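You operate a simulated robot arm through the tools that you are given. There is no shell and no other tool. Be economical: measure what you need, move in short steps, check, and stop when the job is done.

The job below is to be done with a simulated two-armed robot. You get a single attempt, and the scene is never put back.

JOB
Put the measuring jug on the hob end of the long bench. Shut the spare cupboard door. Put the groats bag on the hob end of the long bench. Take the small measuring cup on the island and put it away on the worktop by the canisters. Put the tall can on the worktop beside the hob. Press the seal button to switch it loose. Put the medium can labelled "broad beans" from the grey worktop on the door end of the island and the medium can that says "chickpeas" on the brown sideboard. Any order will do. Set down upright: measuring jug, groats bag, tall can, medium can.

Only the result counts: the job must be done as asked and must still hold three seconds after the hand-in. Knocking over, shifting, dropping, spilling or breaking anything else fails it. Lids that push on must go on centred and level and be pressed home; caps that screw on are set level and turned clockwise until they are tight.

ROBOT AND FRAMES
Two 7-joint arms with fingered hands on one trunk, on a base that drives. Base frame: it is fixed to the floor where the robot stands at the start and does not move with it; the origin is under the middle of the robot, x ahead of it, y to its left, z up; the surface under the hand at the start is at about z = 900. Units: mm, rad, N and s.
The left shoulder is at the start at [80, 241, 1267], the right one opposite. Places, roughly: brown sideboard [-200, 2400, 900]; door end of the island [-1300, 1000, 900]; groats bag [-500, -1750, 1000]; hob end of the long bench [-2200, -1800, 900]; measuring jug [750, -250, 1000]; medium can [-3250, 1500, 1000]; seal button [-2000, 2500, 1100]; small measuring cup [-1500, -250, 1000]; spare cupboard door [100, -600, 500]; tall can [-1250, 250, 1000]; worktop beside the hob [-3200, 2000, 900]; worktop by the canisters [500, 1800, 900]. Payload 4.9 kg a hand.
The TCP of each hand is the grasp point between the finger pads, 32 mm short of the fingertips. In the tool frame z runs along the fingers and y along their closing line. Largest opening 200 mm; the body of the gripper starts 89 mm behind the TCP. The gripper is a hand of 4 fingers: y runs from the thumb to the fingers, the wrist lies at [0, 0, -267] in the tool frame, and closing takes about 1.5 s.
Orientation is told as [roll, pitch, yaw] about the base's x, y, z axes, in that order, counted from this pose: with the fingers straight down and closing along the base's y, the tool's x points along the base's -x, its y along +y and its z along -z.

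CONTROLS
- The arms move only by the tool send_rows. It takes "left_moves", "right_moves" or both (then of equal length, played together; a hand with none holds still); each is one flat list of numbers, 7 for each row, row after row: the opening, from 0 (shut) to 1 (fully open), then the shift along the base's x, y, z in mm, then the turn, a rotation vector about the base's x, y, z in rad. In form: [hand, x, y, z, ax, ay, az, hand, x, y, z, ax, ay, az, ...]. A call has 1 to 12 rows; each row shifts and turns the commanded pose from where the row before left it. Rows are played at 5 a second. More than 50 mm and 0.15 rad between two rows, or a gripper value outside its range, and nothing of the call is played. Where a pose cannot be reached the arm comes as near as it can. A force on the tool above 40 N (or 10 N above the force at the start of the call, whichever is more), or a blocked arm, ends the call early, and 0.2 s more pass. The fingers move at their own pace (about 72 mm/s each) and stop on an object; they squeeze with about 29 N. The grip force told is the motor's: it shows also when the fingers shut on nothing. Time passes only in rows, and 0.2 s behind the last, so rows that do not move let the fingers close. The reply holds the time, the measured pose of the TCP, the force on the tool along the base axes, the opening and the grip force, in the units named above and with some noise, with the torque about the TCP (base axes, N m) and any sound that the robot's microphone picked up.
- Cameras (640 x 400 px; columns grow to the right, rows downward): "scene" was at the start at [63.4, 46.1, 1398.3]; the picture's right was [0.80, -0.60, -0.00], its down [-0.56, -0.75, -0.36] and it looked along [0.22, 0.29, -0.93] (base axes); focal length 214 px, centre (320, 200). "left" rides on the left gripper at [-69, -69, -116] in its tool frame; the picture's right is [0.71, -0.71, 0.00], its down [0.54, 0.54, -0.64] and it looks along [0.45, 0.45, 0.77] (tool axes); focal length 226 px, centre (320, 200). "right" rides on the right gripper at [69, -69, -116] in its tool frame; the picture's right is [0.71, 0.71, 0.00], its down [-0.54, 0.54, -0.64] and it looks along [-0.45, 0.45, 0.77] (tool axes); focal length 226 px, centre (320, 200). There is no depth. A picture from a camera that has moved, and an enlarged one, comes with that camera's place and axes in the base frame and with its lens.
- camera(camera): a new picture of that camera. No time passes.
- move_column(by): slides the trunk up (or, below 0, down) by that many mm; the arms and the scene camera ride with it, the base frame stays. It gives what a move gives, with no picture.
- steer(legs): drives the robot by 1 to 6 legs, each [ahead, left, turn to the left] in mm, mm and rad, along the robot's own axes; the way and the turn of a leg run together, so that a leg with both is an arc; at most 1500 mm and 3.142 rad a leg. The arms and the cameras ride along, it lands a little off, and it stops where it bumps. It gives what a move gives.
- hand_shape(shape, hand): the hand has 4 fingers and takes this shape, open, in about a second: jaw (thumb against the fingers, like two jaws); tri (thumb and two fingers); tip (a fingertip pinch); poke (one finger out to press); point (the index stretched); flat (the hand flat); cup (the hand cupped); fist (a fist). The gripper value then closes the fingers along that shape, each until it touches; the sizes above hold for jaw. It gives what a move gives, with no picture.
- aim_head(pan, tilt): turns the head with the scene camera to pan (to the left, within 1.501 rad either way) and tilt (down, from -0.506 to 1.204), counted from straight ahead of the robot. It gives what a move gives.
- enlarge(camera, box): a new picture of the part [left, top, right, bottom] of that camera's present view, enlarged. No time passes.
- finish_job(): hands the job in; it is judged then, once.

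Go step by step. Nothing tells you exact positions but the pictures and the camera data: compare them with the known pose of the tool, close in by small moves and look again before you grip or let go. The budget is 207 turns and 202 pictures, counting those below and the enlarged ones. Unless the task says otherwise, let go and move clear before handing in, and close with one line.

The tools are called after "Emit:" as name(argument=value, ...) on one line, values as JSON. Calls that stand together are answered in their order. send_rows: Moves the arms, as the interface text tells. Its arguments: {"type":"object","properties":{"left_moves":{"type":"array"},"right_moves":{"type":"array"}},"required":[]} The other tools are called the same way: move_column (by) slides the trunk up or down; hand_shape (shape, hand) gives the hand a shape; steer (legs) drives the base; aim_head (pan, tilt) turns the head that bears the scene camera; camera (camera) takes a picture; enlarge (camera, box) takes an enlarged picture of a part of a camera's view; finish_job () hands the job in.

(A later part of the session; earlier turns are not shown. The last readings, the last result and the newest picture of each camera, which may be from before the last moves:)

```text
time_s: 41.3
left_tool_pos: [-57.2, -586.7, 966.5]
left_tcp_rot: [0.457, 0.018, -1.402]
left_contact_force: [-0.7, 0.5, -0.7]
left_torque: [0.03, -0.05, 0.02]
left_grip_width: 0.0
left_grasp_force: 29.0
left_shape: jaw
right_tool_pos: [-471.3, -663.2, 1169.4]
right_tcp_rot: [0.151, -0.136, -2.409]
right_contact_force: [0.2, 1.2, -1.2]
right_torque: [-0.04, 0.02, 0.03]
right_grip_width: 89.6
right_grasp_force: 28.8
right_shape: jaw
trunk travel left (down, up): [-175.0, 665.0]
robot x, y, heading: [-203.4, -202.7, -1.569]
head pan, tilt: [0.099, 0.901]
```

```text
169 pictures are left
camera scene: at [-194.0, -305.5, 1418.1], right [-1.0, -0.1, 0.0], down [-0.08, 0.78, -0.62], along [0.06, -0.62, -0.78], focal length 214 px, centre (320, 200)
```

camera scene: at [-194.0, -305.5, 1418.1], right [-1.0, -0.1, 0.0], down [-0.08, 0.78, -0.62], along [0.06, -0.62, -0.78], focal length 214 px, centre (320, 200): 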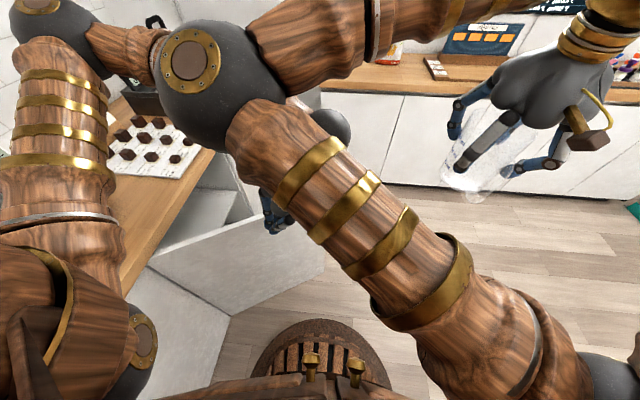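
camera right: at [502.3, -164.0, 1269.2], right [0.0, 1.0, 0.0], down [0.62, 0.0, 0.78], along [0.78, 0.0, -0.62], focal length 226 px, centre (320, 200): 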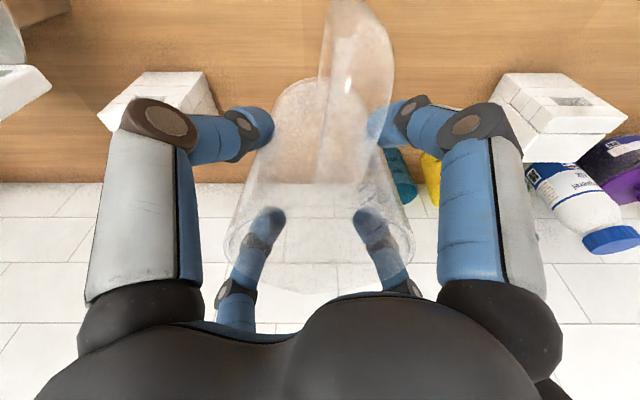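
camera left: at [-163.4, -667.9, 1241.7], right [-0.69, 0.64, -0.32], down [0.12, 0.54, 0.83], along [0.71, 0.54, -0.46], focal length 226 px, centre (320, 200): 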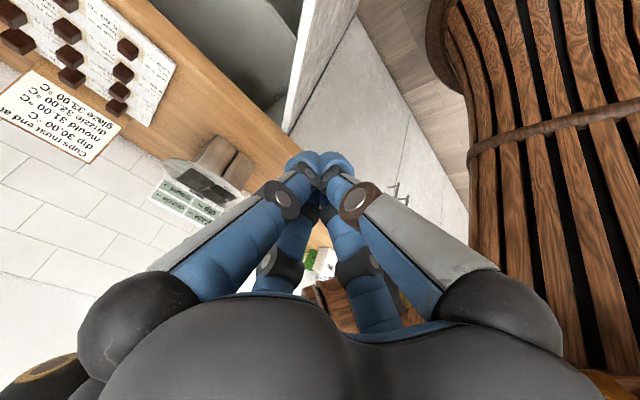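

Now swing the right hand further right, watching for contact.

Emit:
send_rows(right_moves=[0.3, -40, -5, 0, 0, 0, 0, 0.3, -40, -5, 0, 0, 0, 0, 0.3, -40, -5, 0, 0, 0, 0, 0.3, -40, -5, 0, 0, 0, 0, 0.3, 0, 0, 0, 0, 0, 0])

Emit:
camera(camera="scene")

```text
time_s: 42.5
left_tool_pos: [-57.2, -585.1, 966.7]
left_tcp_rot: [0.455, 0.018, -1.399]
left_contact_force: [0.4, 0.0, 0.4]
left_torque: [-0.02, 0.04, 0.01]
left_grip_width: 0.0
left_grasp_force: 29.0
left_shape: jaw
right_tool_pos: [-628.2, -684.9, 1169.7]
right_tcp_rot: [0.15, -0.139, -2.408]
right_contact_force: [0.7, 0.4, -2.3]
right_torque: [-0.05, 0.05, 0.0]
right_grip_width: 90.2
right_grasp_force: 29.0
right_shape: jaw
trunk travel left (down, up): [-175.0, 665.0]
robot x, y, heading: [-200.2, -202.8, -1.571]
head pan, tilt: [0.099, 0.901]
```

```text
168 pictures are left
camera scene: at [-192.2, -304.4, 1418.1], right [-1.0, -0.1, 0.0], down [-0.08, 0.78, -0.62], along [0.06, -0.62, -0.78], focal length 214 px, centre (320, 200)
```

scene: 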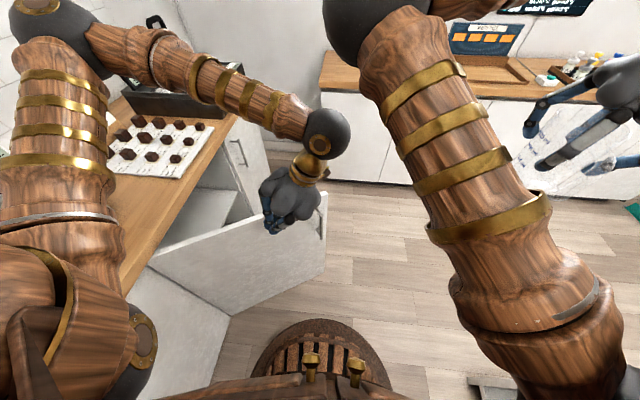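

Clear now. I lower the left hand beside the outer face of the door.

Emit:
send_rows(left_moves=[0, -10, 0, -40, 0, 0, 0, 0, -10, 0, -40, 0, 0, 0, 0, -10, 0, -40, 0, 0, 0, 0, -10, 0, -30, 0, 0, 0, 0, 0, 0, 0, 0, 0, 0])

Emit:
camera(camera="scene")

Emit:
camera(camera="left")

```text
time_s: 43.7
left_tool_pos: [-97.4, -585.4, 816.9]
left_tcp_rot: [0.457, 0.018, -1.4]
left_contact_force: [0.4, 0.6, 0.6]
left_torque: [-0.03, 0.0, 0.03]
left_grip_width: 0.1
left_grasp_force: 29.6
left_shape: jaw
right_tool_pos: [-629.7, -684.8, 1168.4]
right_tcp_rot: [0.152, -0.137, -2.41]
right_contact_force: [-0.9, 0.3, -1.7]
right_torque: [-0.06, 0.05, 0.0]
right_grip_width: 90.0
right_grasp_force: 29.6
right_shape: jaw
trunk travel left (down, up): [-175.0, 665.0]
robot x, y, heading: [-199.8, -198.3, -1.569]
head pan, tilt: [0.099, 0.901]
```

```text
167 pictures are left
camera scene: at [-193.5, -304.6, 1418.1], right [-1.0, -0.1, 0.0], down [-0.08, 0.78, -0.62], along [0.06, -0.62, -0.78], focal length 214 px, centre (320, 200)
```

scene: 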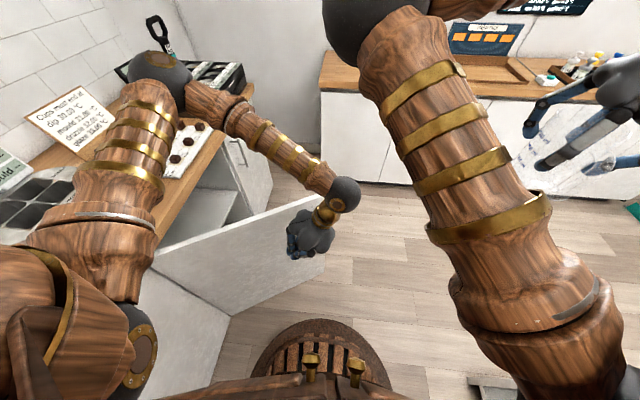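

```text
166 pictures are left
camera left: at [-196.1, -674.1, 890.0], right [-0.75, 0.59, -0.3], down [0.11, 0.55, 0.83], along [0.66, 0.58, -0.48], focal length 226 px, centre (320, 200)
```

left: 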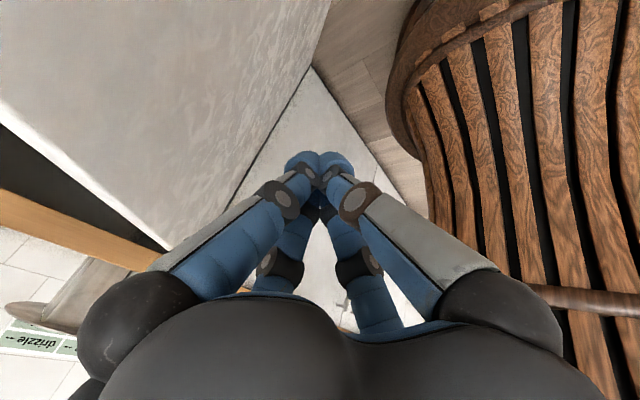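

The closed fingers are beside the door face, below its top. I push along the closing arc.

Emit:
send_rows(left_moves=[0, 4, -39, 0, 0, 0, 0, 0, 4, -39, 0, 0, 0, 0, 0, 4, -39, 0, 0, 0, 0, 0, 5, -39, 0, 0, 0, 0, 0, 20, -24, 0, 0, 0, 0, 0, 20, -23, 0, 0, 0, 0, 0, 20, -22, 0, 0, 0, 0])

Emit:
camera(camera="scene")

```text
time_s: 45.3
left_tool_pos: [-22.0, -812.2, 816.0]
left_tcp_rot: [0.457, 0.018, -1.402]
left_contact_force: [0.6, -0.1, -0.4]
left_torque: [0.02, 0.02, -0.03]
left_grip_width: 0.0
left_grasp_force: 28.4
left_shape: jaw
right_tool_pos: [-629.6, -685.2, 1167.9]
right_tcp_rot: [0.15, -0.136, -2.409]
right_contact_force: [0.6, -0.8, -1.7]
right_torque: [-0.06, 0.04, 0.0]
right_grip_width: 90.0
right_grasp_force: 29.1
right_shape: jaw
trunk travel left (down, up): [-175.0, 665.0]
robot x, y, heading: [-199.4, -204.8, -1.57]
head pan, tilt: [0.099, 0.901]
```

```text
165 pictures are left
camera scene: at [-193.2, -305.6, 1418.0], right [-1.0, -0.1, 0.0], down [-0.08, 0.78, -0.62], along [0.06, -0.62, -0.78], focal length 214 px, centre (320, 200)
```

scene: 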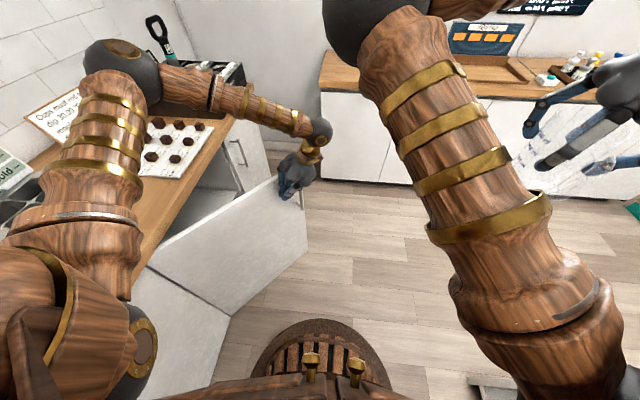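

The door is swinging. I continue along the arc.

Emit:
send_rows(left_moves=[0, 24, -19, 0, 0, 0, 0, 0, 25, -19, 0, 0, 0, 0, 0, 25, -16, 0, 0, 0, 0, 0, 27, -13, 0, 0, 0, 0, 0, 27, -12, 0, 0, 0, 0, 0, 27, -10, 0, 0, 0, 0, 0, 29, -8, 0, 0, 0, 0])

Emit:
camera(camera="scene")

```text
time_s: 46.9
left_tool_pos: [163.9, -907.9, 816.6]
left_tcp_rot: [0.455, 0.019, -1.402]
left_contact_force: [0.1, 0.0, -0.3]
left_torque: [0.02, -0.02, -0.03]
left_grip_width: 0.0
left_grasp_force: 28.3
left_shape: jaw
right_tool_pos: [-629.6, -685.6, 1168.6]
right_tcp_rot: [0.151, -0.136, -2.409]
right_contact_force: [-0.4, 0.5, -1.6]
right_torque: [-0.03, 0.02, -0.02]
right_grip_width: 89.9
right_grasp_force: 28.7
right_shape: jaw
trunk travel left (down, up): [-175.0, 665.0]
robot x, y, heading: [-198.5, -201.1, -1.571]
head pan, tilt: [0.099, 0.901]
```

```text
164 pictures are left
camera scene: at [-192.9, -305.2, 1418.1], right [-1.0, -0.1, 0.0], down [-0.08, 0.78, -0.62], along [0.06, -0.62, -0.78], focal length 214 px, centre (320, 200)
```

scene: 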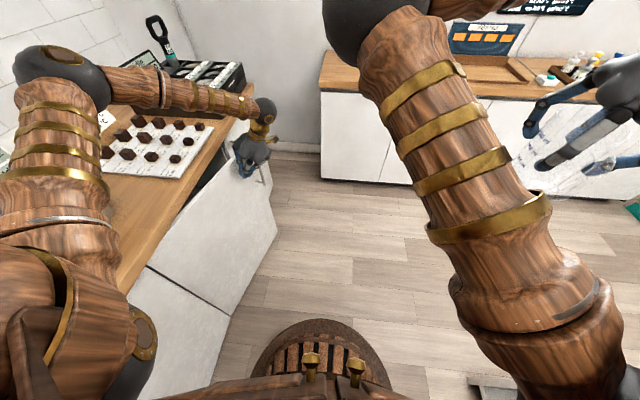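

Nearly shut; I push the rest straight in with small steps.

Emit:
send_rows(left_moves=[0, 20, -3, 0, 0, 0, 0, 0, 20, -2, 0, 0, 0, 0, 0, 15, 0, 0, 0, 0, 0, 0, 15, 0, 0, 0, 0, 0, 0, 15, 0, 0, 0, 0, 0])

Emit:
camera(camera="scene")

Emit:
camera(camera="left")

```text
time_s: 48.1
left_tool_pos: [248.5, -913.1, 815.6]
left_tcp_rot: [0.458, 0.019, -1.399]
left_contact_force: [0.2, -1.1, -1.0]
left_torque: [-0.01, -0.02, 0.0]
left_grip_width: 0.0
left_grasp_force: 28.8
left_shape: jaw
right_tool_pos: [-630.3, -685.6, 1168.6]
right_tcp_rot: [0.15, -0.137, -2.408]
right_contact_force: [0.2, 1.3, -1.7]
right_torque: [-0.02, 0.02, 0.03]
right_grip_width: 90.0
right_grasp_force: 29.3
right_shape: jaw
trunk travel left (down, up): [-175.0, 665.0]
robot x, y, heading: [-198.9, -200.3, -1.571]
head pan, tilt: [0.099, 0.901]
```

```text
163 pictures are left
camera scene: at [-193.4, -305.1, 1418.1], right [-1.0, -0.1, 0.0], down [-0.08, 0.78, -0.62], along [0.06, -0.62, -0.78], focal length 214 px, centre (320, 200)
```

scene: 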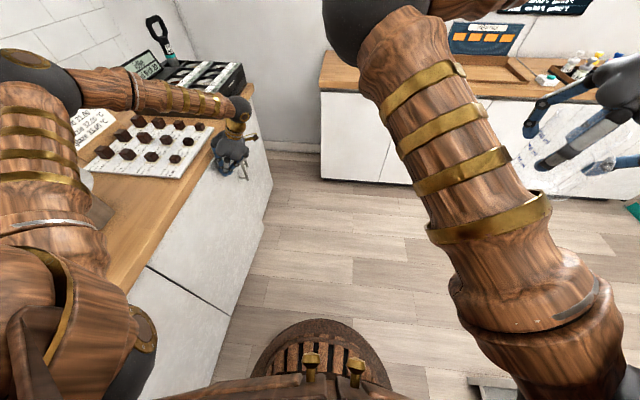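

```text
162 pictures are left
camera left: at [149.8, -1001.7, 888.7], right [-0.75, 0.59, -0.3], down [0.11, 0.55, 0.83], along [0.66, 0.58, -0.48], focal length 226 px, centre (320, 200)
```

left: 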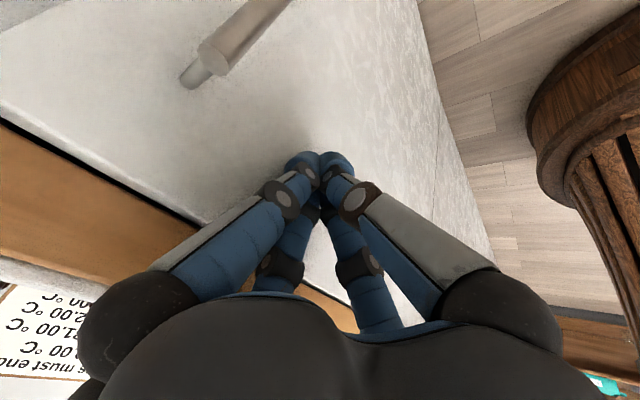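

Continue gently until it stops against resistance.

Emit:
send_rows(left_moves=[0, 8, 0, 0, 0, 0, 0, 0, 8, 0, 0, 0, 0, 0, 0, 8, 0, 0, 0, 0, 0, 0, 8, 0, 0, 0, 0, 0])

Emit:
camera(camera="left")

Emit:
enlarge(camera="scene", box=[60, 70, 300, 220])

```text
time_s: 49.1
left_tool_pos: [262.4, -915.7, 814.8]
left_tcp_rot: [0.444, 0.024, -1.412]
left_contact_force: [-17.0, 3.4, 5.3]
left_torque: [-0.13, -0.97, 0.12]
left_grip_width: 0.0
left_grasp_force: 29.3
left_shape: jaw
right_tool_pos: [-632.2, -683.5, 1167.9]
right_tcp_rot: [0.15, -0.136, -2.414]
right_contact_force: [1.1, -0.1, -1.9]
right_torque: [0.0, 0.05, -0.01]
right_grip_width: 89.7
right_grasp_force: 29.0
right_shape: jaw
trunk travel left (down, up): [-175.0, 665.0]
robot x, y, heading: [-201.1, -200.2, -1.575]
head pan, tilt: [0.099, 0.901]
stopped in row 4 (left hand): the force on the tool passed its limit at 44 N (the readings are from after the stop); the commanded pose is now the measured one
```

```text
161 pictures are left
camera left: at [164.9, -1002.5, 889.1], right [-0.74, 0.6, -0.29], down [0.13, 0.55, 0.83], along [0.66, 0.58, -0.49], focal length 226 px, centre (320, 200)
```

left: 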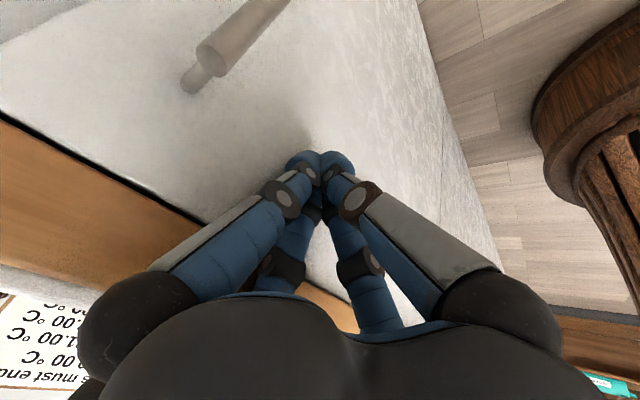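

```text
2.67 times, centred on (180, 145) of scene
camera zoom: at [-195.4, -304.4, 1418.2], right [-1.0, -0.09, 0.0], down [-0.07, 0.78, -0.62], along [0.06, -0.62, -0.78], focal length 572 px, centre (693, 347)
```

zoom: 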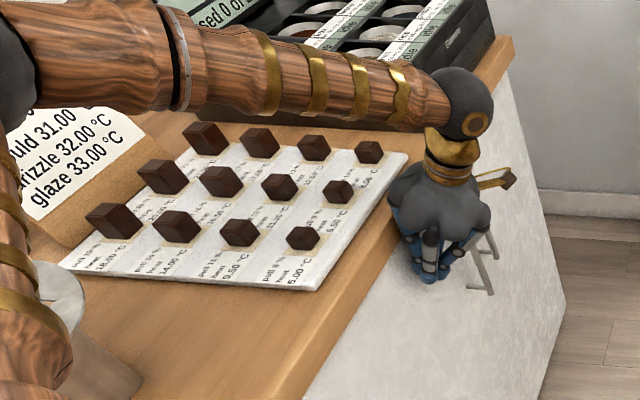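

Force 44 N: the door seems home. I withdraw the hand and check.

Emit:
send_rows(left_moves=[0, -40, 5, 0, 0, 0, 0, 0, -40, 5, 0, 0, 0, 0, 0, -35, 0, 30, 0, 0, 0, 0, -20, 10, 40, 0, 0, 0, 0, 0, 10, 45, 0, 0, 0, 0, 0, 10, 45, 0, 0, 0, 0, 0, 10, 45, 0, 0, 0, 0.5, 0, 20, 45, 0, 0, 0, 1, 0, 30, 30, 0, 0.11, 0, 1, 0, 30, 20, 0, 0.11, 0, 1, 0, 30, 0, 0, 0.11, 0, 1, 0, 30, 0, 0, 0.11, 0])

Emit:
camera(camera="scene")

Emit:
aim_head(pan=0.7, tilt=0.8)

Emit:
camera(camera="scene")

```text
time_s: 51.7
left_tool_pos: [135.0, -722.4, 1113.4]
left_tcp_rot: [0.01, 0.089, -1.433]
left_contact_force: [0.4, 0.3, -0.2]
left_torque: [0.0, 0.03, -0.02]
left_grip_width: 133.0
left_grasp_force: 0.1
left_shape: jaw
right_tool_pos: [-630.3, -682.4, 1169.8]
right_tcp_rot: [0.15, -0.136, -2.414]
right_contact_force: [0.1, 0.0, -1.0]
right_torque: [-0.03, 0.03, 0.02]
right_grip_width: 89.9
right_grasp_force: 29.2
right_shape: jaw
trunk travel left (down, up): [-175.0, 665.0]
robot x, y, heading: [-201.1, -198.9, -1.576]
head pan, tilt: [0.099, 0.901]
```

```text
159 pictures are left
camera scene: at [-192.8, -303.4, 1418.3], right [-1.0, -0.09, 0.0], down [-0.07, 0.78, -0.62], along [0.06, -0.62, -0.78], focal length 214 px, centre (320, 200)
```

scene: 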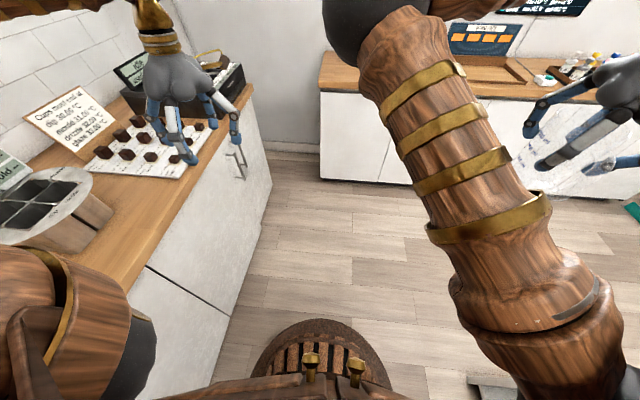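

```text
time_s: 52.7
left_tool_pos: [132.9, -724.4, 1114.8]
left_tcp_rot: [0.016, 0.091, -1.432]
left_contact_force: [0.3, 1.1, 0.3]
left_torque: [0.01, 0.03, 0.01]
left_grip_width: 199.9
left_grasp_force: 0.1
left_shape: jaw
right_tool_pos: [-631.8, -684.5, 1169.2]
right_tcp_rot: [0.152, -0.136, -2.413]
right_contact_force: [0.3, -0.7, -1.5]
right_torque: [-0.03, 0.0, -0.01]
right_grip_width: 89.8
right_grasp_force: 29.0
right_shape: jaw
trunk travel left (down, up): [-175.0, 665.0]
robot x, y, heading: [-205.6, -199.5, -1.573]
head pan, tilt: [0.7, 0.799]
```

```text
158 pictures are left
camera scene: at [-150.3, -291.6, 1426.0], right [-0.77, -0.64, 0.0], down [-0.46, 0.55, -0.7], along [0.45, -0.54, -0.72], focal length 214 px, centre (320, 200)
```

scene: 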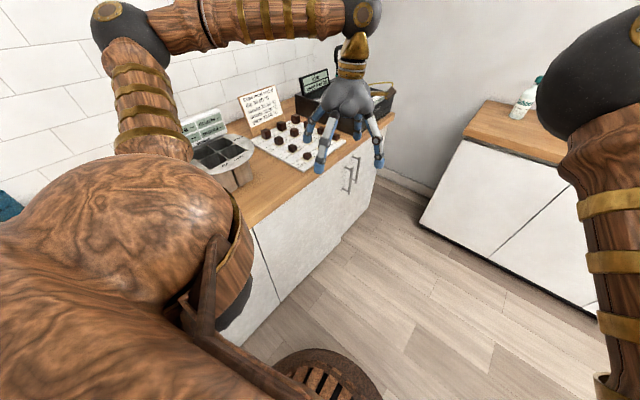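

The door is flush now. Next: drive to the long bench for the groats bag; I raise the left hand first.

Emit:
send_rows(left_moves=[1, 0, 30, 35, 0, 0, 0, 1, 0, 30, 35, 0, 0, 0, 1, 0, 30, 35, 0, 0, -0.07, 1, 0, 30, 0, 0, 0, -0.07])

Emit:
steer(legs=[[750, -430, 0]])

Emit:
aim_head(pan=0.0, tilt=0.6)

Emit:
camera(camera="scene")

```text
time_s: 53.7
left_tool_pos: [132.6, -603.0, 1220.3]
left_tcp_rot: [0.011, 0.091, -1.571]
left_contact_force: [-0.4, 0.1, 0.1]
left_torque: [-0.02, 0.02, 0.02]
left_grip_width: 199.9
left_grasp_force: 0.0
left_shape: jaw
right_tool_pos: [-630.4, -681.6, 1168.4]
right_tcp_rot: [0.153, -0.138, -2.412]
right_contact_force: [-0.3, 0.0, -0.4]
right_torque: [-0.07, 0.0, 0.0]
right_grip_width: 89.9
right_grasp_force: 28.9
right_shape: jaw
trunk travel left (down, up): [-175.0, 665.0]
robot x, y, heading: [-202.5, -197.3, -1.575]
head pan, tilt: [0.7, 0.799]
```

```text
time_s: 58.2
left_tool_pos: [-299.4, -1354.5, 1220.0]
left_tcp_rot: [0.013, 0.092, -1.573]
left_contact_force: [0.9, -0.6, 0.7]
left_torque: [-0.01, -0.03, 0.0]
left_grip_width: 199.8
left_grasp_force: 0.1
left_shape: jaw
right_tool_pos: [-1065.1, -1432.8, 1169.0]
right_tcp_rot: [0.154, -0.135, -2.414]
right_contact_force: [0.1, 0.5, -1.3]
right_torque: [-0.02, 0.03, 0.02]
right_grip_width: 89.9
right_grasp_force: 28.6
right_shape: jaw
trunk travel left (down, up): [-175.0, 665.0]
robot x, y, heading: [-634.9, -946.5, -1.582]
head pan, tilt: [0.7, 0.799]
```

```text
time_s: 59.3
left_tool_pos: [-299.2, -1355.1, 1220.9]
left_tcp_rot: [0.014, 0.092, -1.576]
left_contact_force: [0.2, -0.2, -0.5]
left_torque: [0.0, 0.02, 0.01]
left_grip_width: 199.9
left_grasp_force: 0.0
left_shape: jaw
right_tool_pos: [-1063.6, -1433.3, 1168.1]
right_tcp_rot: [0.154, -0.137, -2.414]
right_contact_force: [-0.7, 0.0, -1.2]
right_torque: [-0.04, 0.0, 0.02]
right_grip_width: 89.9
right_grasp_force: 29.0
right_shape: jaw
trunk travel left (down, up): [-175.0, 665.0]
robot x, y, heading: [-633.3, -952.9, -1.576]
head pan, tilt: [0.0, 0.6]
```

```text
157 pictures are left
camera scene: at [-633.7, -1067.4, 1442.8], right [-1.0, 0.01, 0.0], down [0.0, 0.57, -0.82], along [-0.01, -0.82, -0.57], focal length 214 px, centre (320, 200)
```

scene: 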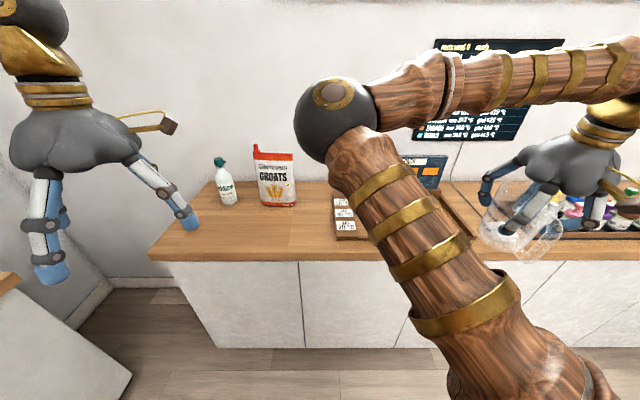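

Emit:
enlarge(camera="scene", box=[180, 120, 340, 220])

```text
4.00 times, centred on (260, 170) of scene
camera zoom: at [-633.7, -1067.4, 1442.8], right [-1.0, 0.01, 0.0], down [0.0, 0.57, -0.82], along [-0.01, -0.82, -0.57], focal length 858 px, centre (560, 320)
```

zoom: 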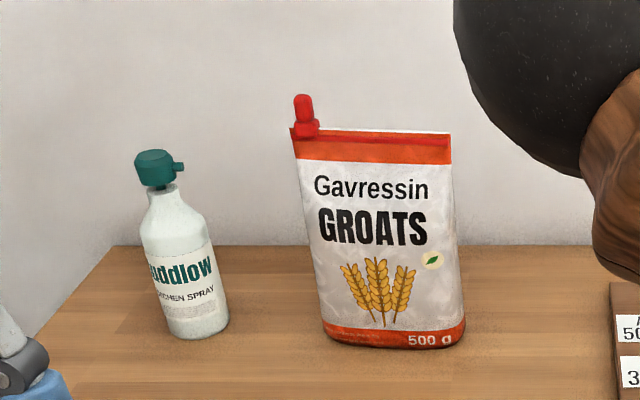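

The groats pouch stands at about [-467, -1825], ~150 wide, ~240 high. I drive a bit closer and hover the left hand in front of it.

Emit:
steer(legs=[[150, 0, 0]])

Emit:
send_rows(left_moves=[1, -27, -25, 6, -0.046, 0, 0, 1, -27, -25, 6, -0.046, 0, 0, 1, -27, -25, 6, 0, 0, 0, 1, -27, -25, 6, 0, 0, 0, 1, -27, -25, 6, 0, 0, 0, 1, -27, -25, 6, 0, 0, 0])

Emit:
camera(camera="left")

Emit:
camera(camera="scene")

```text
time_s: 60.7
left_tool_pos: [-300.4, -1507.2, 1221.0]
left_tcp_rot: [0.014, 0.089, -1.574]
left_contact_force: [0.4, 0.2, 0.0]
left_torque: [-0.01, 0.0, -0.04]
left_grip_width: 199.9
left_grasp_force: 0.1
left_shape: jaw
right_tool_pos: [-1064.9, -1584.3, 1169.0]
right_tcp_rot: [0.151, -0.136, -2.413]
right_contact_force: [0.3, 0.4, -1.5]
right_torque: [-0.08, 0.0, 0.02]
right_grip_width: 89.8
right_grasp_force: 29.0
right_shape: jaw
trunk travel left (down, up): [-175.0, 665.0]
robot x, y, heading: [-633.4, -1102.7, -1.578]
head pan, tilt: [0.0, 0.6]
```

```text
time_s: 62.1
left_tool_pos: [-462.4, -1660.3, 1256.1]
left_tcp_rot: [0.014, 0.001, -1.574]
left_contact_force: [-0.6, -0.3, 0.0]
left_torque: [0.02, -0.04, -0.02]
left_grip_width: 199.9
left_grasp_force: 0.1
left_shape: jaw
right_tool_pos: [-1066.3, -1585.6, 1167.3]
right_tcp_rot: [0.151, -0.134, -2.414]
right_contact_force: [0.0, -0.7, -2.0]
right_torque: [0.02, 0.0, 0.02]
right_grip_width: 90.0
right_grasp_force: 29.4
right_shape: jaw
trunk travel left (down, up): [-175.0, 665.0]
robot x, y, heading: [-636.5, -1102.7, -1.578]
head pan, tilt: [0.0, 0.6]
```

```text
155 pictures are left
camera left: at [-532.6, -1728.3, 1370.9], right [-0.7, 0.71, -0.01], down [0.53, 0.54, 0.65], along [0.47, 0.45, -0.76], focal length 226 px, centre (320, 200)
```

left: 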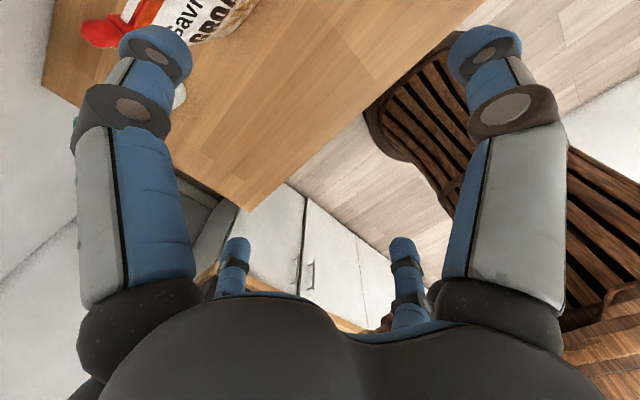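

```text
154 pictures are left
camera scene: at [-636.6, -1222.2, 1442.7], right [-1.0, 0.01, 0.0], down [0.0, 0.57, -0.82], along [0.0, -0.82, -0.57], focal length 214 px, centre (320, 200)
```

scene: 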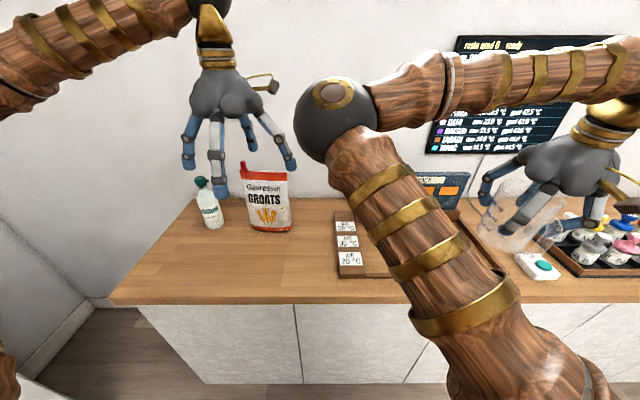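

The left wrist camera faces away from the bag, so I use the scene camera enlarged.

Emit:
enlarge(camera="scene", box=[170, 130, 330, 250])

```text
3.33 times, centred on (250, 190) of scene
camera zoom: at [-636.6, -1222.2, 1442.7], right [-1.0, 0.01, 0.0], down [0.0, 0.57, -0.82], along [0.0, -0.82, -0.57], focal length 715 px, centre (553, 233)
```

zoom: 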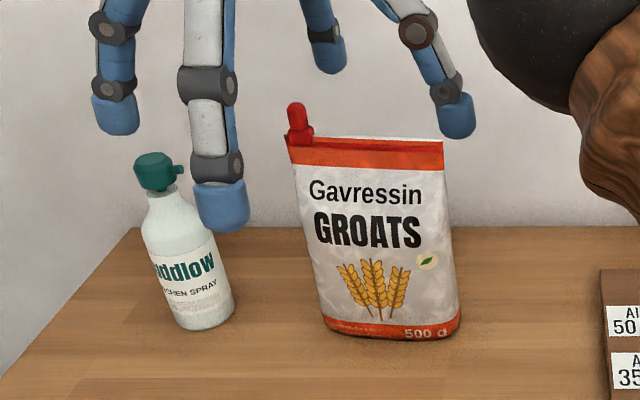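

Bag centre ≈ [-462, -1830], top 1130, red cap to 1165. I move above it.

Emit:
send_rows(left_moves=[1, 0, -43, 0, 0, 0, 0, 1, 0, -43, 0, 0, 0, 0, 1, 0, -43, 0, 0, 0, 0, 1, 0, -41, 0, 0, 0, 0, 1, 0, 0, 0, 0, 0, 0])

Emit:
enlarge(camera="scene", box=[170, 110, 330, 230])

Emit:
camera(camera="left")

```text
time_s: 63.3
left_tool_pos: [-461.1, -1826.8, 1255.8]
left_tcp_rot: [0.016, -0.004, -1.573]
left_contact_force: [-1.2, 0.3, 0.7]
left_torque: [-0.05, 0.04, 0.01]
left_grip_width: 200.2
left_grasp_force: 0.0
left_shape: jaw
right_tool_pos: [-1065.0, -1584.5, 1168.6]
right_tcp_rot: [0.153, -0.139, -2.413]
right_contact_force: [0.0, -0.6, -1.1]
right_torque: [-0.05, 0.01, 0.0]
right_grip_width: 90.1
right_grasp_force: 29.0
right_shape: jaw
trunk travel left (down, up): [-175.0, 665.0]
robot x, y, heading: [-636.2, -1101.9, -1.577]
head pan, tilt: [0.0, 0.6]
```

```text
3.33 times, centred on (250, 170) of scene
camera zoom: at [-634.3, -1219.7, 1443.0], right [-1.0, 0.01, 0.0], down [0.0, 0.56, -0.83], along [-0.01, -0.83, -0.56], focal length 715 px, centre (553, 300)
```

zoom: 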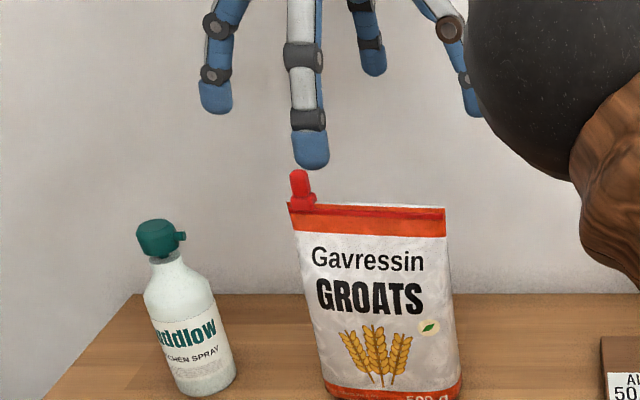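

```text
151 pictures are left
camera left: at [-531.2, -1895.3, 1371.3], right [-0.7, 0.71, -0.01], down [0.53, 0.54, 0.65], along [0.47, 0.45, -0.76], focal length 226 px, centre (320, 200)
```

left: 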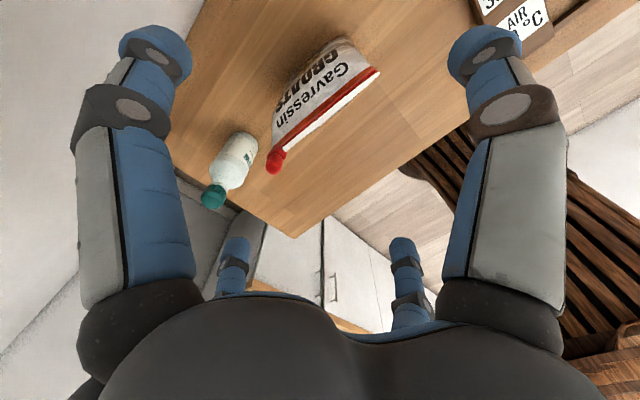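

Seam centre measured at [-461, -1832]; nicely under the hand. I descend.

Emit:
send_rows(left_moves=[1, 0, -4, -30, 0, 0, 0, 1, 0, 0, -40, 0, 0, 0, 1, 0, 0, -30, 0, 0, 0, 1, 0, 0, -20, 0, 0, 0, 1, 0, 0, -20, 0, 0, 0, 1, 0, 0, -15, 0, 0, 0, 1, 0, 0, 0, 0, 0, 0])

Emit:
enlarge(camera="scene", box=[170, 110, 330, 230])

Emit:
camera(camera="left")

```text
time_s: 64.9
left_tool_pos: [-462.9, -1833.0, 1099.5]
left_tcp_rot: [0.012, -0.003, -1.575]
left_contact_force: [-0.4, 0.0, 1.0]
left_torque: [-0.04, 0.01, -0.03]
left_grip_width: 200.0
left_grasp_force: 0.1
left_shape: jaw
right_tool_pos: [-1065.2, -1585.3, 1168.5]
right_tcp_rot: [0.151, -0.137, -2.414]
right_contact_force: [-0.4, 0.4, -1.3]
right_torque: [-0.01, 0.02, 0.01]
right_grip_width: 89.9
right_grasp_force: 29.2
right_shape: jaw
trunk travel left (down, up): [-175.0, 665.0]
robot x, y, heading: [-631.5, -1099.3, -1.578]
head pan, tilt: [0.0, 0.6]
```

```text
3.33 times, centred on (250, 170) of scene
camera zoom: at [-635.0, -1221.0, 1442.8], right [-1.0, 0.01, 0.0], down [0.0, 0.57, -0.82], along [-0.01, -0.82, -0.57], focal length 715 px, centre (553, 300)
```

zoom: 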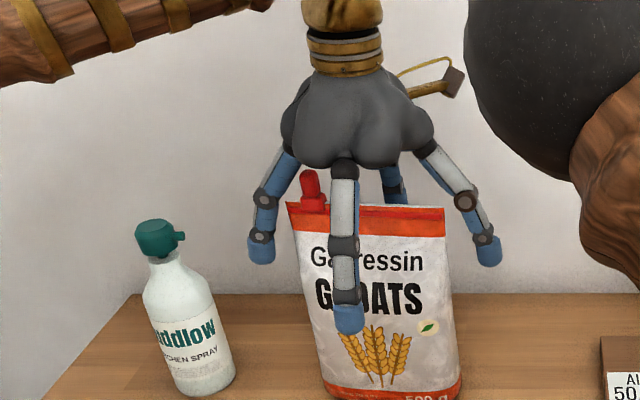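

```text
149 pictures are left
camera left: at [-533.5, -1901.6, 1215.2], right [-0.7, 0.71, -0.01], down [0.53, 0.54, 0.65], along [0.47, 0.45, -0.76], focal length 226 px, centre (320, 200)
```

left: 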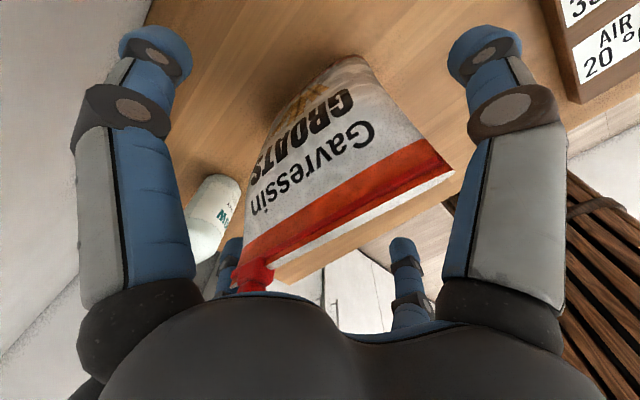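

All four fingers surround the bag. Closing.

Emit:
send_rows(left_moves=[0.6, 0, 0, -6, 0, 0, 0, 0.3, 0, 0, 0, 0, 0, 0, 0.1, 0, 0, 0, 0, 0, 0, 0, 0, 0, 0, 0, 0, 0, 0, 0, 0, 0, 0, 0, 0, 0, 0, 0, 0, 0, 0, 0, 0, 0, 0, 0, 0, 0, 0, 0, 0, 0, 0, 0, 0, 0])

Emit:
enlarge(camera="scene", box=[170, 110, 330, 230])

Emit:
camera(camera="left")

```text
time_s: 66.7
left_tool_pos: [-462.3, -1832.5, 1094.5]
left_tcp_rot: [0.014, -0.002, -1.574]
left_contact_force: [-0.7, 0.0, 0.5]
left_torque: [0.0, 0.06, -0.1]
left_grip_width: 104.5
left_grasp_force: 28.7
left_shape: jaw
right_tool_pos: [-1063.9, -1586.4, 1168.3]
right_tcp_rot: [0.152, -0.136, -2.413]
right_contact_force: [0.0, 0.3, -2.3]
right_torque: [-0.05, 0.0, 0.0]
right_grip_width: 89.8
right_grasp_force: 28.9
right_shape: jaw
trunk travel left (down, up): [-175.0, 665.0]
robot x, y, heading: [-633.9, -1106.1, -1.571]
head pan, tilt: [0.0, 0.6]
```

```text
3.33 times, centred on (250, 170) of scene
camera zoom: at [-634.9, -1221.1, 1442.8], right [-1.0, 0.01, 0.0], down [0.0, 0.57, -0.82], along [-0.01, -0.82, -0.57], focal length 715 px, centre (553, 300)
```

zoom: 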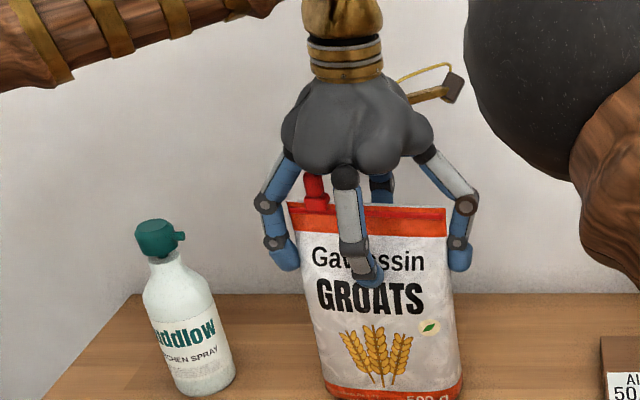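

```text
147 pictures are left
camera left: at [-532.8, -1901.5, 1210.0], right [-0.7, 0.71, -0.01], down [0.53, 0.54, 0.65], along [0.47, 0.45, -0.76], focal length 226 px, centre (320, 200)
```

left: 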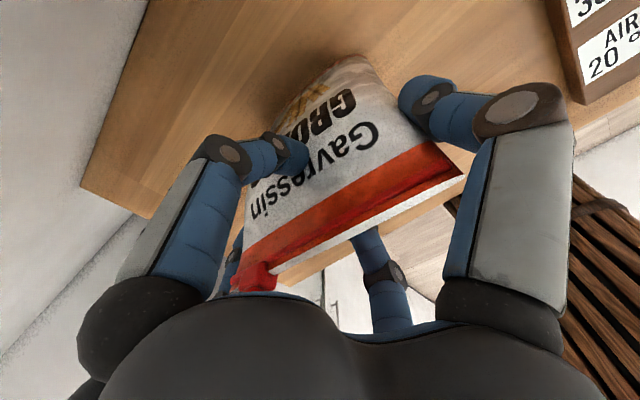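

Gripped on faces and sides. Test lift.

Emit:
send_rows(left_moves=[0, 0, 0, 15, 0, 0, 0, 0, 0, 0, 20, 0, 0, 0, 0, 0, 0, 25, 0, 0, 0, 0, 0, 0, 0, 0, 0, 0])

Emit:
enlarge(camera="scene", box=[170, 110, 330, 230])

```text
time_s: 67.7
left_tool_pos: [-462.9, -1832.9, 1154.1]
left_tcp_rot: [0.015, -0.002, -1.576]
left_contact_force: [-0.7, -0.5, -4.3]
left_torque: [0.03, 0.01, 0.03]
left_grip_width: 104.3
left_grasp_force: 28.5
left_shape: jaw
right_tool_pos: [-1064.8, -1586.9, 1167.4]
right_tcp_rot: [0.15, -0.136, -2.414]
right_contact_force: [0.3, -0.4, -1.4]
right_torque: [-0.04, 0.02, 0.02]
right_grip_width: 89.7
right_grasp_force: 29.0
right_shape: jaw
trunk travel left (down, up): [-175.0, 665.0]
robot x, y, heading: [-634.4, -1103.5, -1.581]
head pan, tilt: [0.0, 0.6]
```

```text
3.33 times, centred on (250, 170) of scene
camera zoom: at [-634.6, -1221.7, 1442.8], right [-1.0, 0.01, 0.0], down [0.0, 0.57, -0.82], along [-0.01, -0.82, -0.57], focal length 715 px, centre (553, 300)
```

zoom: 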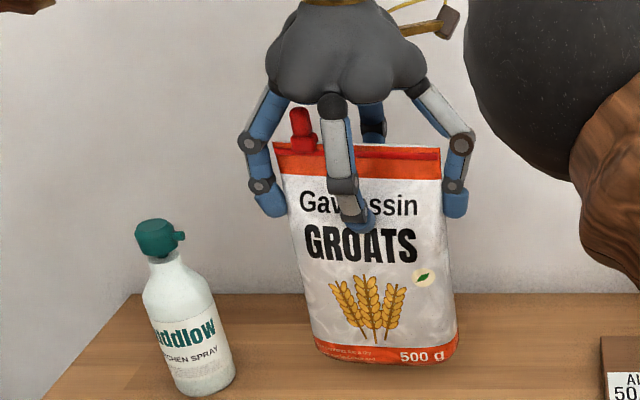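

Lifted well (4.3 N). I raise it clear, draw it back, and look along the bench to the hob end.

Emit:
send_rows(left_moves=[0, 0, 0, 45, 0, 0, 0, 0, 0, 0, 45, 0, 0, 0, 0, 0, 20, 30, 0, 0, 0, 0, 0, 45, 0, 0, 0, 0, 0, 0, 45, 0, 0, 0, 0, 0, 0, 45, 0, 0, 0, 0, 0, 0, 45, 0, 0, 0, 0, 0, 0, 45, 0, 0, 0, 0, 0, 0, 0, 0, 0, 0, 0])

Emit:
aim_head(pan=-0.9, tilt=0.4)

Emit:
camera(camera="scene")

Emit:
aim_head(pan=-1.5, tilt=0.4)

Emit:
camera(camera="scene")

```text
time_s: 69.7
left_tool_pos: [-463.9, -1584.4, 1275.3]
left_tcp_rot: [0.015, -0.002, -1.575]
left_contact_force: [0.0, -0.5, -3.9]
left_torque: [0.04, 0.04, 0.02]
left_grip_width: 104.6
left_grasp_force: 29.4
left_shape: jaw
right_tool_pos: [-1065.6, -1586.8, 1167.4]
right_tcp_rot: [0.15, -0.134, -2.413]
right_contact_force: [-0.2, -0.6, -1.6]
right_torque: [-0.03, 0.03, 0.0]
right_grip_width: 89.9
right_grasp_force: 29.4
right_shape: jaw
trunk travel left (down, up): [-175.0, 665.0]
robot x, y, heading: [-634.7, -1101.6, -1.574]
head pan, tilt: [0.0, 0.6]
```

```text
time_s: 70.9
left_tool_pos: [-462.7, -1585.3, 1274.9]
left_tcp_rot: [0.014, -0.001, -1.573]
left_contact_force: [-0.3, -0.2, -3.3]
left_torque: [0.0, 0.04, -0.02]
left_grip_width: 104.7
left_grasp_force: 29.3
left_shape: jaw
right_tool_pos: [-1064.8, -1584.7, 1169.4]
right_tcp_rot: [0.152, -0.136, -2.415]
right_contact_force: [0.5, 0.1, -2.7]
right_torque: [-0.03, 0.02, -0.01]
right_grip_width: 90.1
right_grasp_force: 28.6
right_shape: jaw
trunk travel left (down, up): [-175.0, 665.0]
robot x, y, heading: [-637.0, -1102.5, -1.575]
head pan, tilt: [-0.901, 0.4]
```

```text
145 pictures are left
camera scene: at [-707.1, -1190.0, 1461.0], right [-0.62, 0.79, 0.0], down [0.31, 0.24, -0.92], along [-0.73, -0.57, -0.39], focal length 214 px, centre (320, 200)
```

scene: 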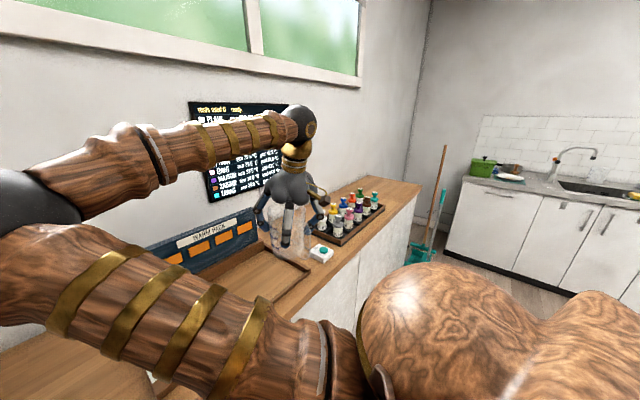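

```text
time_s: 71.9
left_tool_pos: [-464.1, -1586.6, 1274.6]
left_tcp_rot: [0.016, -0.003, -1.574]
left_contact_force: [-0.1, 0.2, -4.2]
left_torque: [-0.04, 0.03, -0.02]
left_grip_width: 104.7
left_grasp_force: 29.0
left_shape: jaw
right_tool_pos: [-1065.2, -1586.9, 1168.1]
right_tcp_rot: [0.151, -0.137, -2.415]
right_contact_force: [-0.2, 0.1, -0.9]
right_torque: [-0.06, 0.0, 0.01]
right_grip_width: 90.0
right_grasp_force: 29.0
right_shape: jaw
trunk travel left (down, up): [-175.0, 665.0]
robot x, y, heading: [-635.6, -1102.2, -1.583]
head pan, tilt: [-1.499, 0.4]
```

```text
144 pictures are left
camera scene: at [-726.6, -1138.9, 1461.1], right [-0.07, 1.0, 0.0], down [0.39, 0.03, -0.92], along [-0.92, -0.06, -0.39], focal length 214 px, centre (320, 200)
```

scene: 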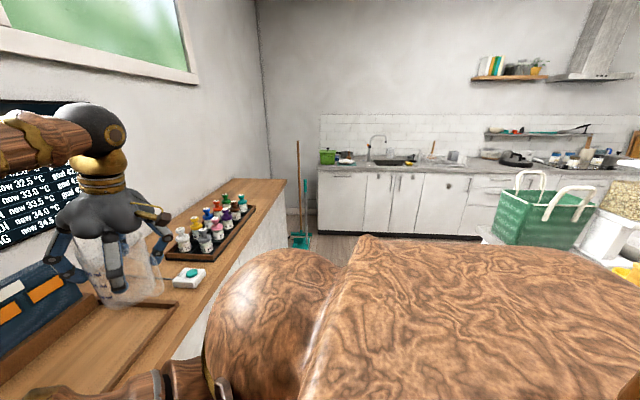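

The bench is free from about x -1980 to -2450. I back off, drive along the bench, then look again.

Emit:
steer(legs=[[-150, 0, 0], [0, -1500, 0], [0, -110, 0]])

Emit:
aim_head(pan=0.0, tilt=0.6)

Emit:
camera(camera="scene")

```text
time_s: 81.0
left_tool_pos: [-2054.6, -1422.0, 1275.3]
left_tcp_rot: [0.013, 0.0, -1.578]
left_contact_force: [-0.2, 0.4, -3.9]
left_torque: [-0.01, -0.01, -0.01]
left_grip_width: 104.4
left_grasp_force: 29.4
left_shape: jaw
right_tool_pos: [-2657.1, -1420.5, 1168.8]
right_tcp_rot: [0.152, -0.136, -2.417]
right_contact_force: [-0.1, -0.3, -1.5]
right_torque: [-0.06, -0.03, 0.0]
right_grip_width: 90.0
right_grasp_force: 29.0
right_shape: jaw
trunk travel left (down, up): [-175.0, 665.0]
robot x, y, heading: [-2222.4, -940.3, -1.58]
head pan, tilt: [-1.499, 0.4]
```

```text
time_s: 82.6
left_tool_pos: [-2055.2, -1422.2, 1273.9]
left_tcp_rot: [0.013, -0.003, -1.579]
left_contact_force: [-0.6, 0.0, -3.3]
left_torque: [0.0, 0.01, -0.02]
left_grip_width: 104.0
left_grasp_force: 29.1
left_shape: jaw
right_tool_pos: [-2656.8, -1421.4, 1169.2]
right_tcp_rot: [0.152, -0.136, -2.417]
right_contact_force: [-0.5, 0.9, -1.2]
right_torque: [-0.03, -0.01, 0.0]
right_grip_width: 89.8
right_grasp_force: 29.3
right_shape: jaw
trunk travel left (down, up): [-175.0, 665.0]
robot x, y, heading: [-2225.2, -941.7, -1.58]
head pan, tilt: [0.0, 0.6]
```

```text
143 pictures are left
camera scene: at [-2225.5, -1057.5, 1442.8], right [-1.0, 0.01, 0.0], down [0.01, 0.57, -0.82], along [-0.01, -0.82, -0.57], focal length 214 px, centre (320, 200)
```

scene: 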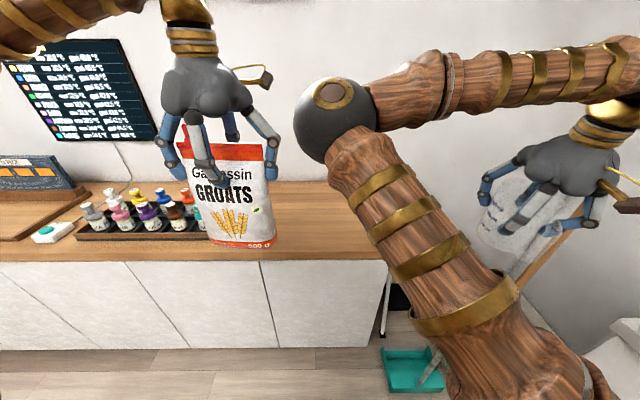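

Bench end at x ≈ -2446. I move in 150 and set the bag over about [-2140, -1760].

Emit:
steer(legs=[[150, 0, 0]])

Emit:
send_rows(left_moves=[0, -17, -40, 0, 0, 0, 0, 0, -17, -40, 0, 0, 0, 0, 0, -17, -40, 0, 0, 0, 0, 0, -17, -40, 0, 0, 0, 0, 0, -17, -30, 0, 0, 0, 0, 0, 0, 0, -40, 0, 0, 0, 0, 0, 0, -40, 0, 0, 0, 0, 0, 0, -40, 0, 0, 0, 0, 0, 0, -25, 0, 0, 0, 0, 0, 0, 0, 0, 0, 0])

Emit:
camera(camera="scene")

Emit:
camera(camera="left")

```text
time_s: 84.0
left_tool_pos: [-2057.9, -1567.4, 1275.5]
left_tcp_rot: [0.014, -0.004, -1.579]
left_contact_force: [-0.2, 0.1, -3.2]
left_torque: [-0.02, -0.02, 0.0]
left_grip_width: 104.4
left_grasp_force: 29.1
left_shape: jaw
right_tool_pos: [-2658.9, -1566.7, 1169.3]
right_tcp_rot: [0.152, -0.136, -2.418]
right_contact_force: [-1.0, 0.5, -0.8]
right_torque: [-0.09, 0.01, -0.01]
right_grip_width: 89.7
right_grasp_force: 28.6
right_shape: jaw
trunk travel left (down, up): [-175.0, 665.0]
robot x, y, heading: [-2224.1, -1084.7, -1.583]
head pan, tilt: [0.0, 0.6]
```

```text
time_s: 86.2
left_tool_pos: [-2142.6, -1759.6, 1129.3]
left_tcp_rot: [0.014, -0.001, -1.579]
left_contact_force: [-0.4, 0.0, -3.0]
left_torque: [0.01, 0.01, 0.0]
left_grip_width: 104.6
left_grasp_force: 29.3
left_shape: jaw
right_tool_pos: [-2659.1, -1566.8, 1168.6]
right_tcp_rot: [0.15, -0.136, -2.418]
right_contact_force: [0.4, 0.3, -1.4]
right_torque: [-0.01, 0.03, -0.04]
right_grip_width: 89.8
right_grasp_force: 29.5
right_shape: jaw
trunk travel left (down, up): [-175.0, 665.0]
robot x, y, heading: [-2224.5, -1086.5, -1.584]
head pan, tilt: [0.0, 0.6]
```

```text
142 pictures are left
camera scene: at [-2227.5, -1204.6, 1442.9], right [-1.0, 0.01, 0.0], down [0.01, 0.57, -0.82], along [-0.01, -0.82, -0.57], focal length 214 px, centre (320, 200)
```

scene: 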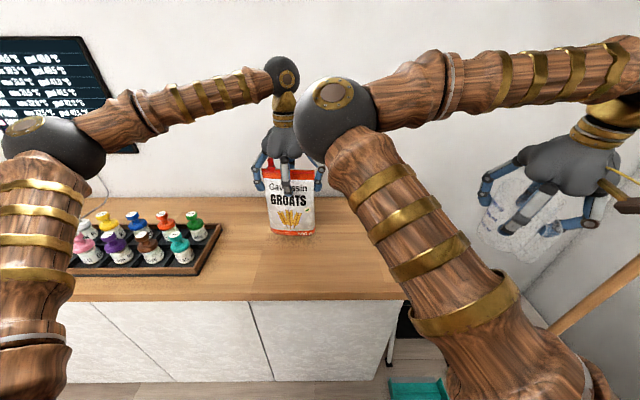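

```text
141 pictures are left
camera left: at [-2213.2, -1827.4, 1245.8], right [-0.7, 0.71, -0.01], down [0.54, 0.54, 0.65], along [0.47, 0.45, -0.76], focal length 226 px, centre (320, 200)
```

left: 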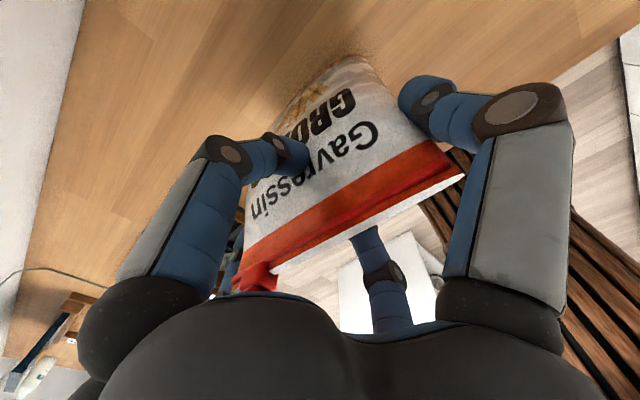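

The spot is clear. I lower the bag gently to the surface.

Emit:
send_rows(left_moves=[0, 0, 0, -20, 0, 0, 0, 0, 0, 0, -9, 0, 0, 0, 0, 0, 0, -3, 0, 0, 0, 0, 0, 0, -3, 0, 0, 0, 0, 0, 0, 0, 0, 0, 0])

```text
time_s: 87.4
left_tool_pos: [-2141.5, -1759.2, 1094.5]
left_tcp_rot: [0.014, -0.002, -1.578]
left_contact_force: [0.1, 0.0, -3.4]
left_torque: [-0.02, 0.04, 0.02]
left_grip_width: 104.8
left_grasp_force: 29.0
left_shape: jaw
right_tool_pos: [-2658.8, -1568.2, 1168.5]
right_tcp_rot: [0.152, -0.137, -2.418]
right_contact_force: [0.0, 0.7, -0.7]
right_torque: [-0.03, 0.0, 0.02]
right_grip_width: 89.8
right_grasp_force: 28.7
right_shape: jaw
trunk travel left (down, up): [-175.0, 665.0]
robot x, y, heading: [-2226.3, -1088.8, -1.576]
head pan, tilt: [0.0, 0.6]
```

Emit:
send_rows(left_moves=[0, 0, 0, -2, 0, 0, 0, 0, 0, 0, -2, 0, 0, 0, 0, 0, 0, -2, 0, 0, 0])

Emit:
enlarge(camera="scene", box=[220, 130, 380, 250])

```text
time_s: 88.2
left_tool_pos: [-2141.8, -1757.3, 1095.2]
left_tcp_rot: [0.012, -0.01, -1.575]
left_contact_force: [2.0, -6.4, 39.3]
left_torque: [-0.28, -0.2, 0.08]
left_grip_width: 104.4
left_grasp_force: 29.2
left_shape: jaw
right_tool_pos: [-2658.8, -1564.8, 1170.0]
right_tcp_rot: [0.153, -0.139, -2.417]
right_contact_force: [0.3, 0.2, -1.2]
right_torque: [-0.08, 0.04, 0.02]
right_grip_width: 89.6
right_grasp_force: 28.8
right_shape: jaw
trunk travel left (down, up): [-175.0, 665.0]
robot x, y, heading: [-2226.9, -1086.9, -1.575]
head pan, tilt: [0.0, 0.6]
```

```text
3.33 times, centred on (300, 190) of scene
camera zoom: at [-2227.4, -1201.4, 1443.8], right [-1.0, 0.01, 0.0], down [0.01, 0.56, -0.83], along [-0.01, -0.83, -0.56], focal length 715 px, centre (387, 233)
```

zoom: 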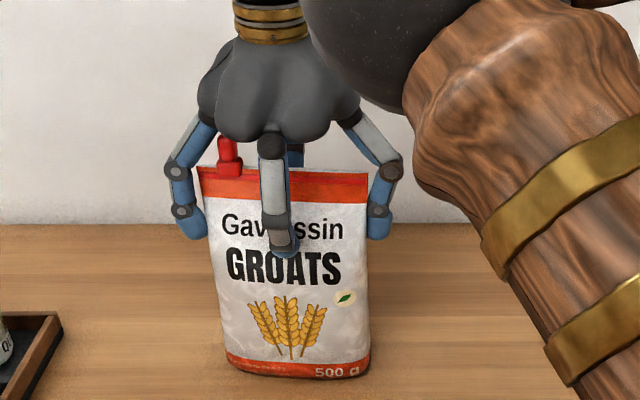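

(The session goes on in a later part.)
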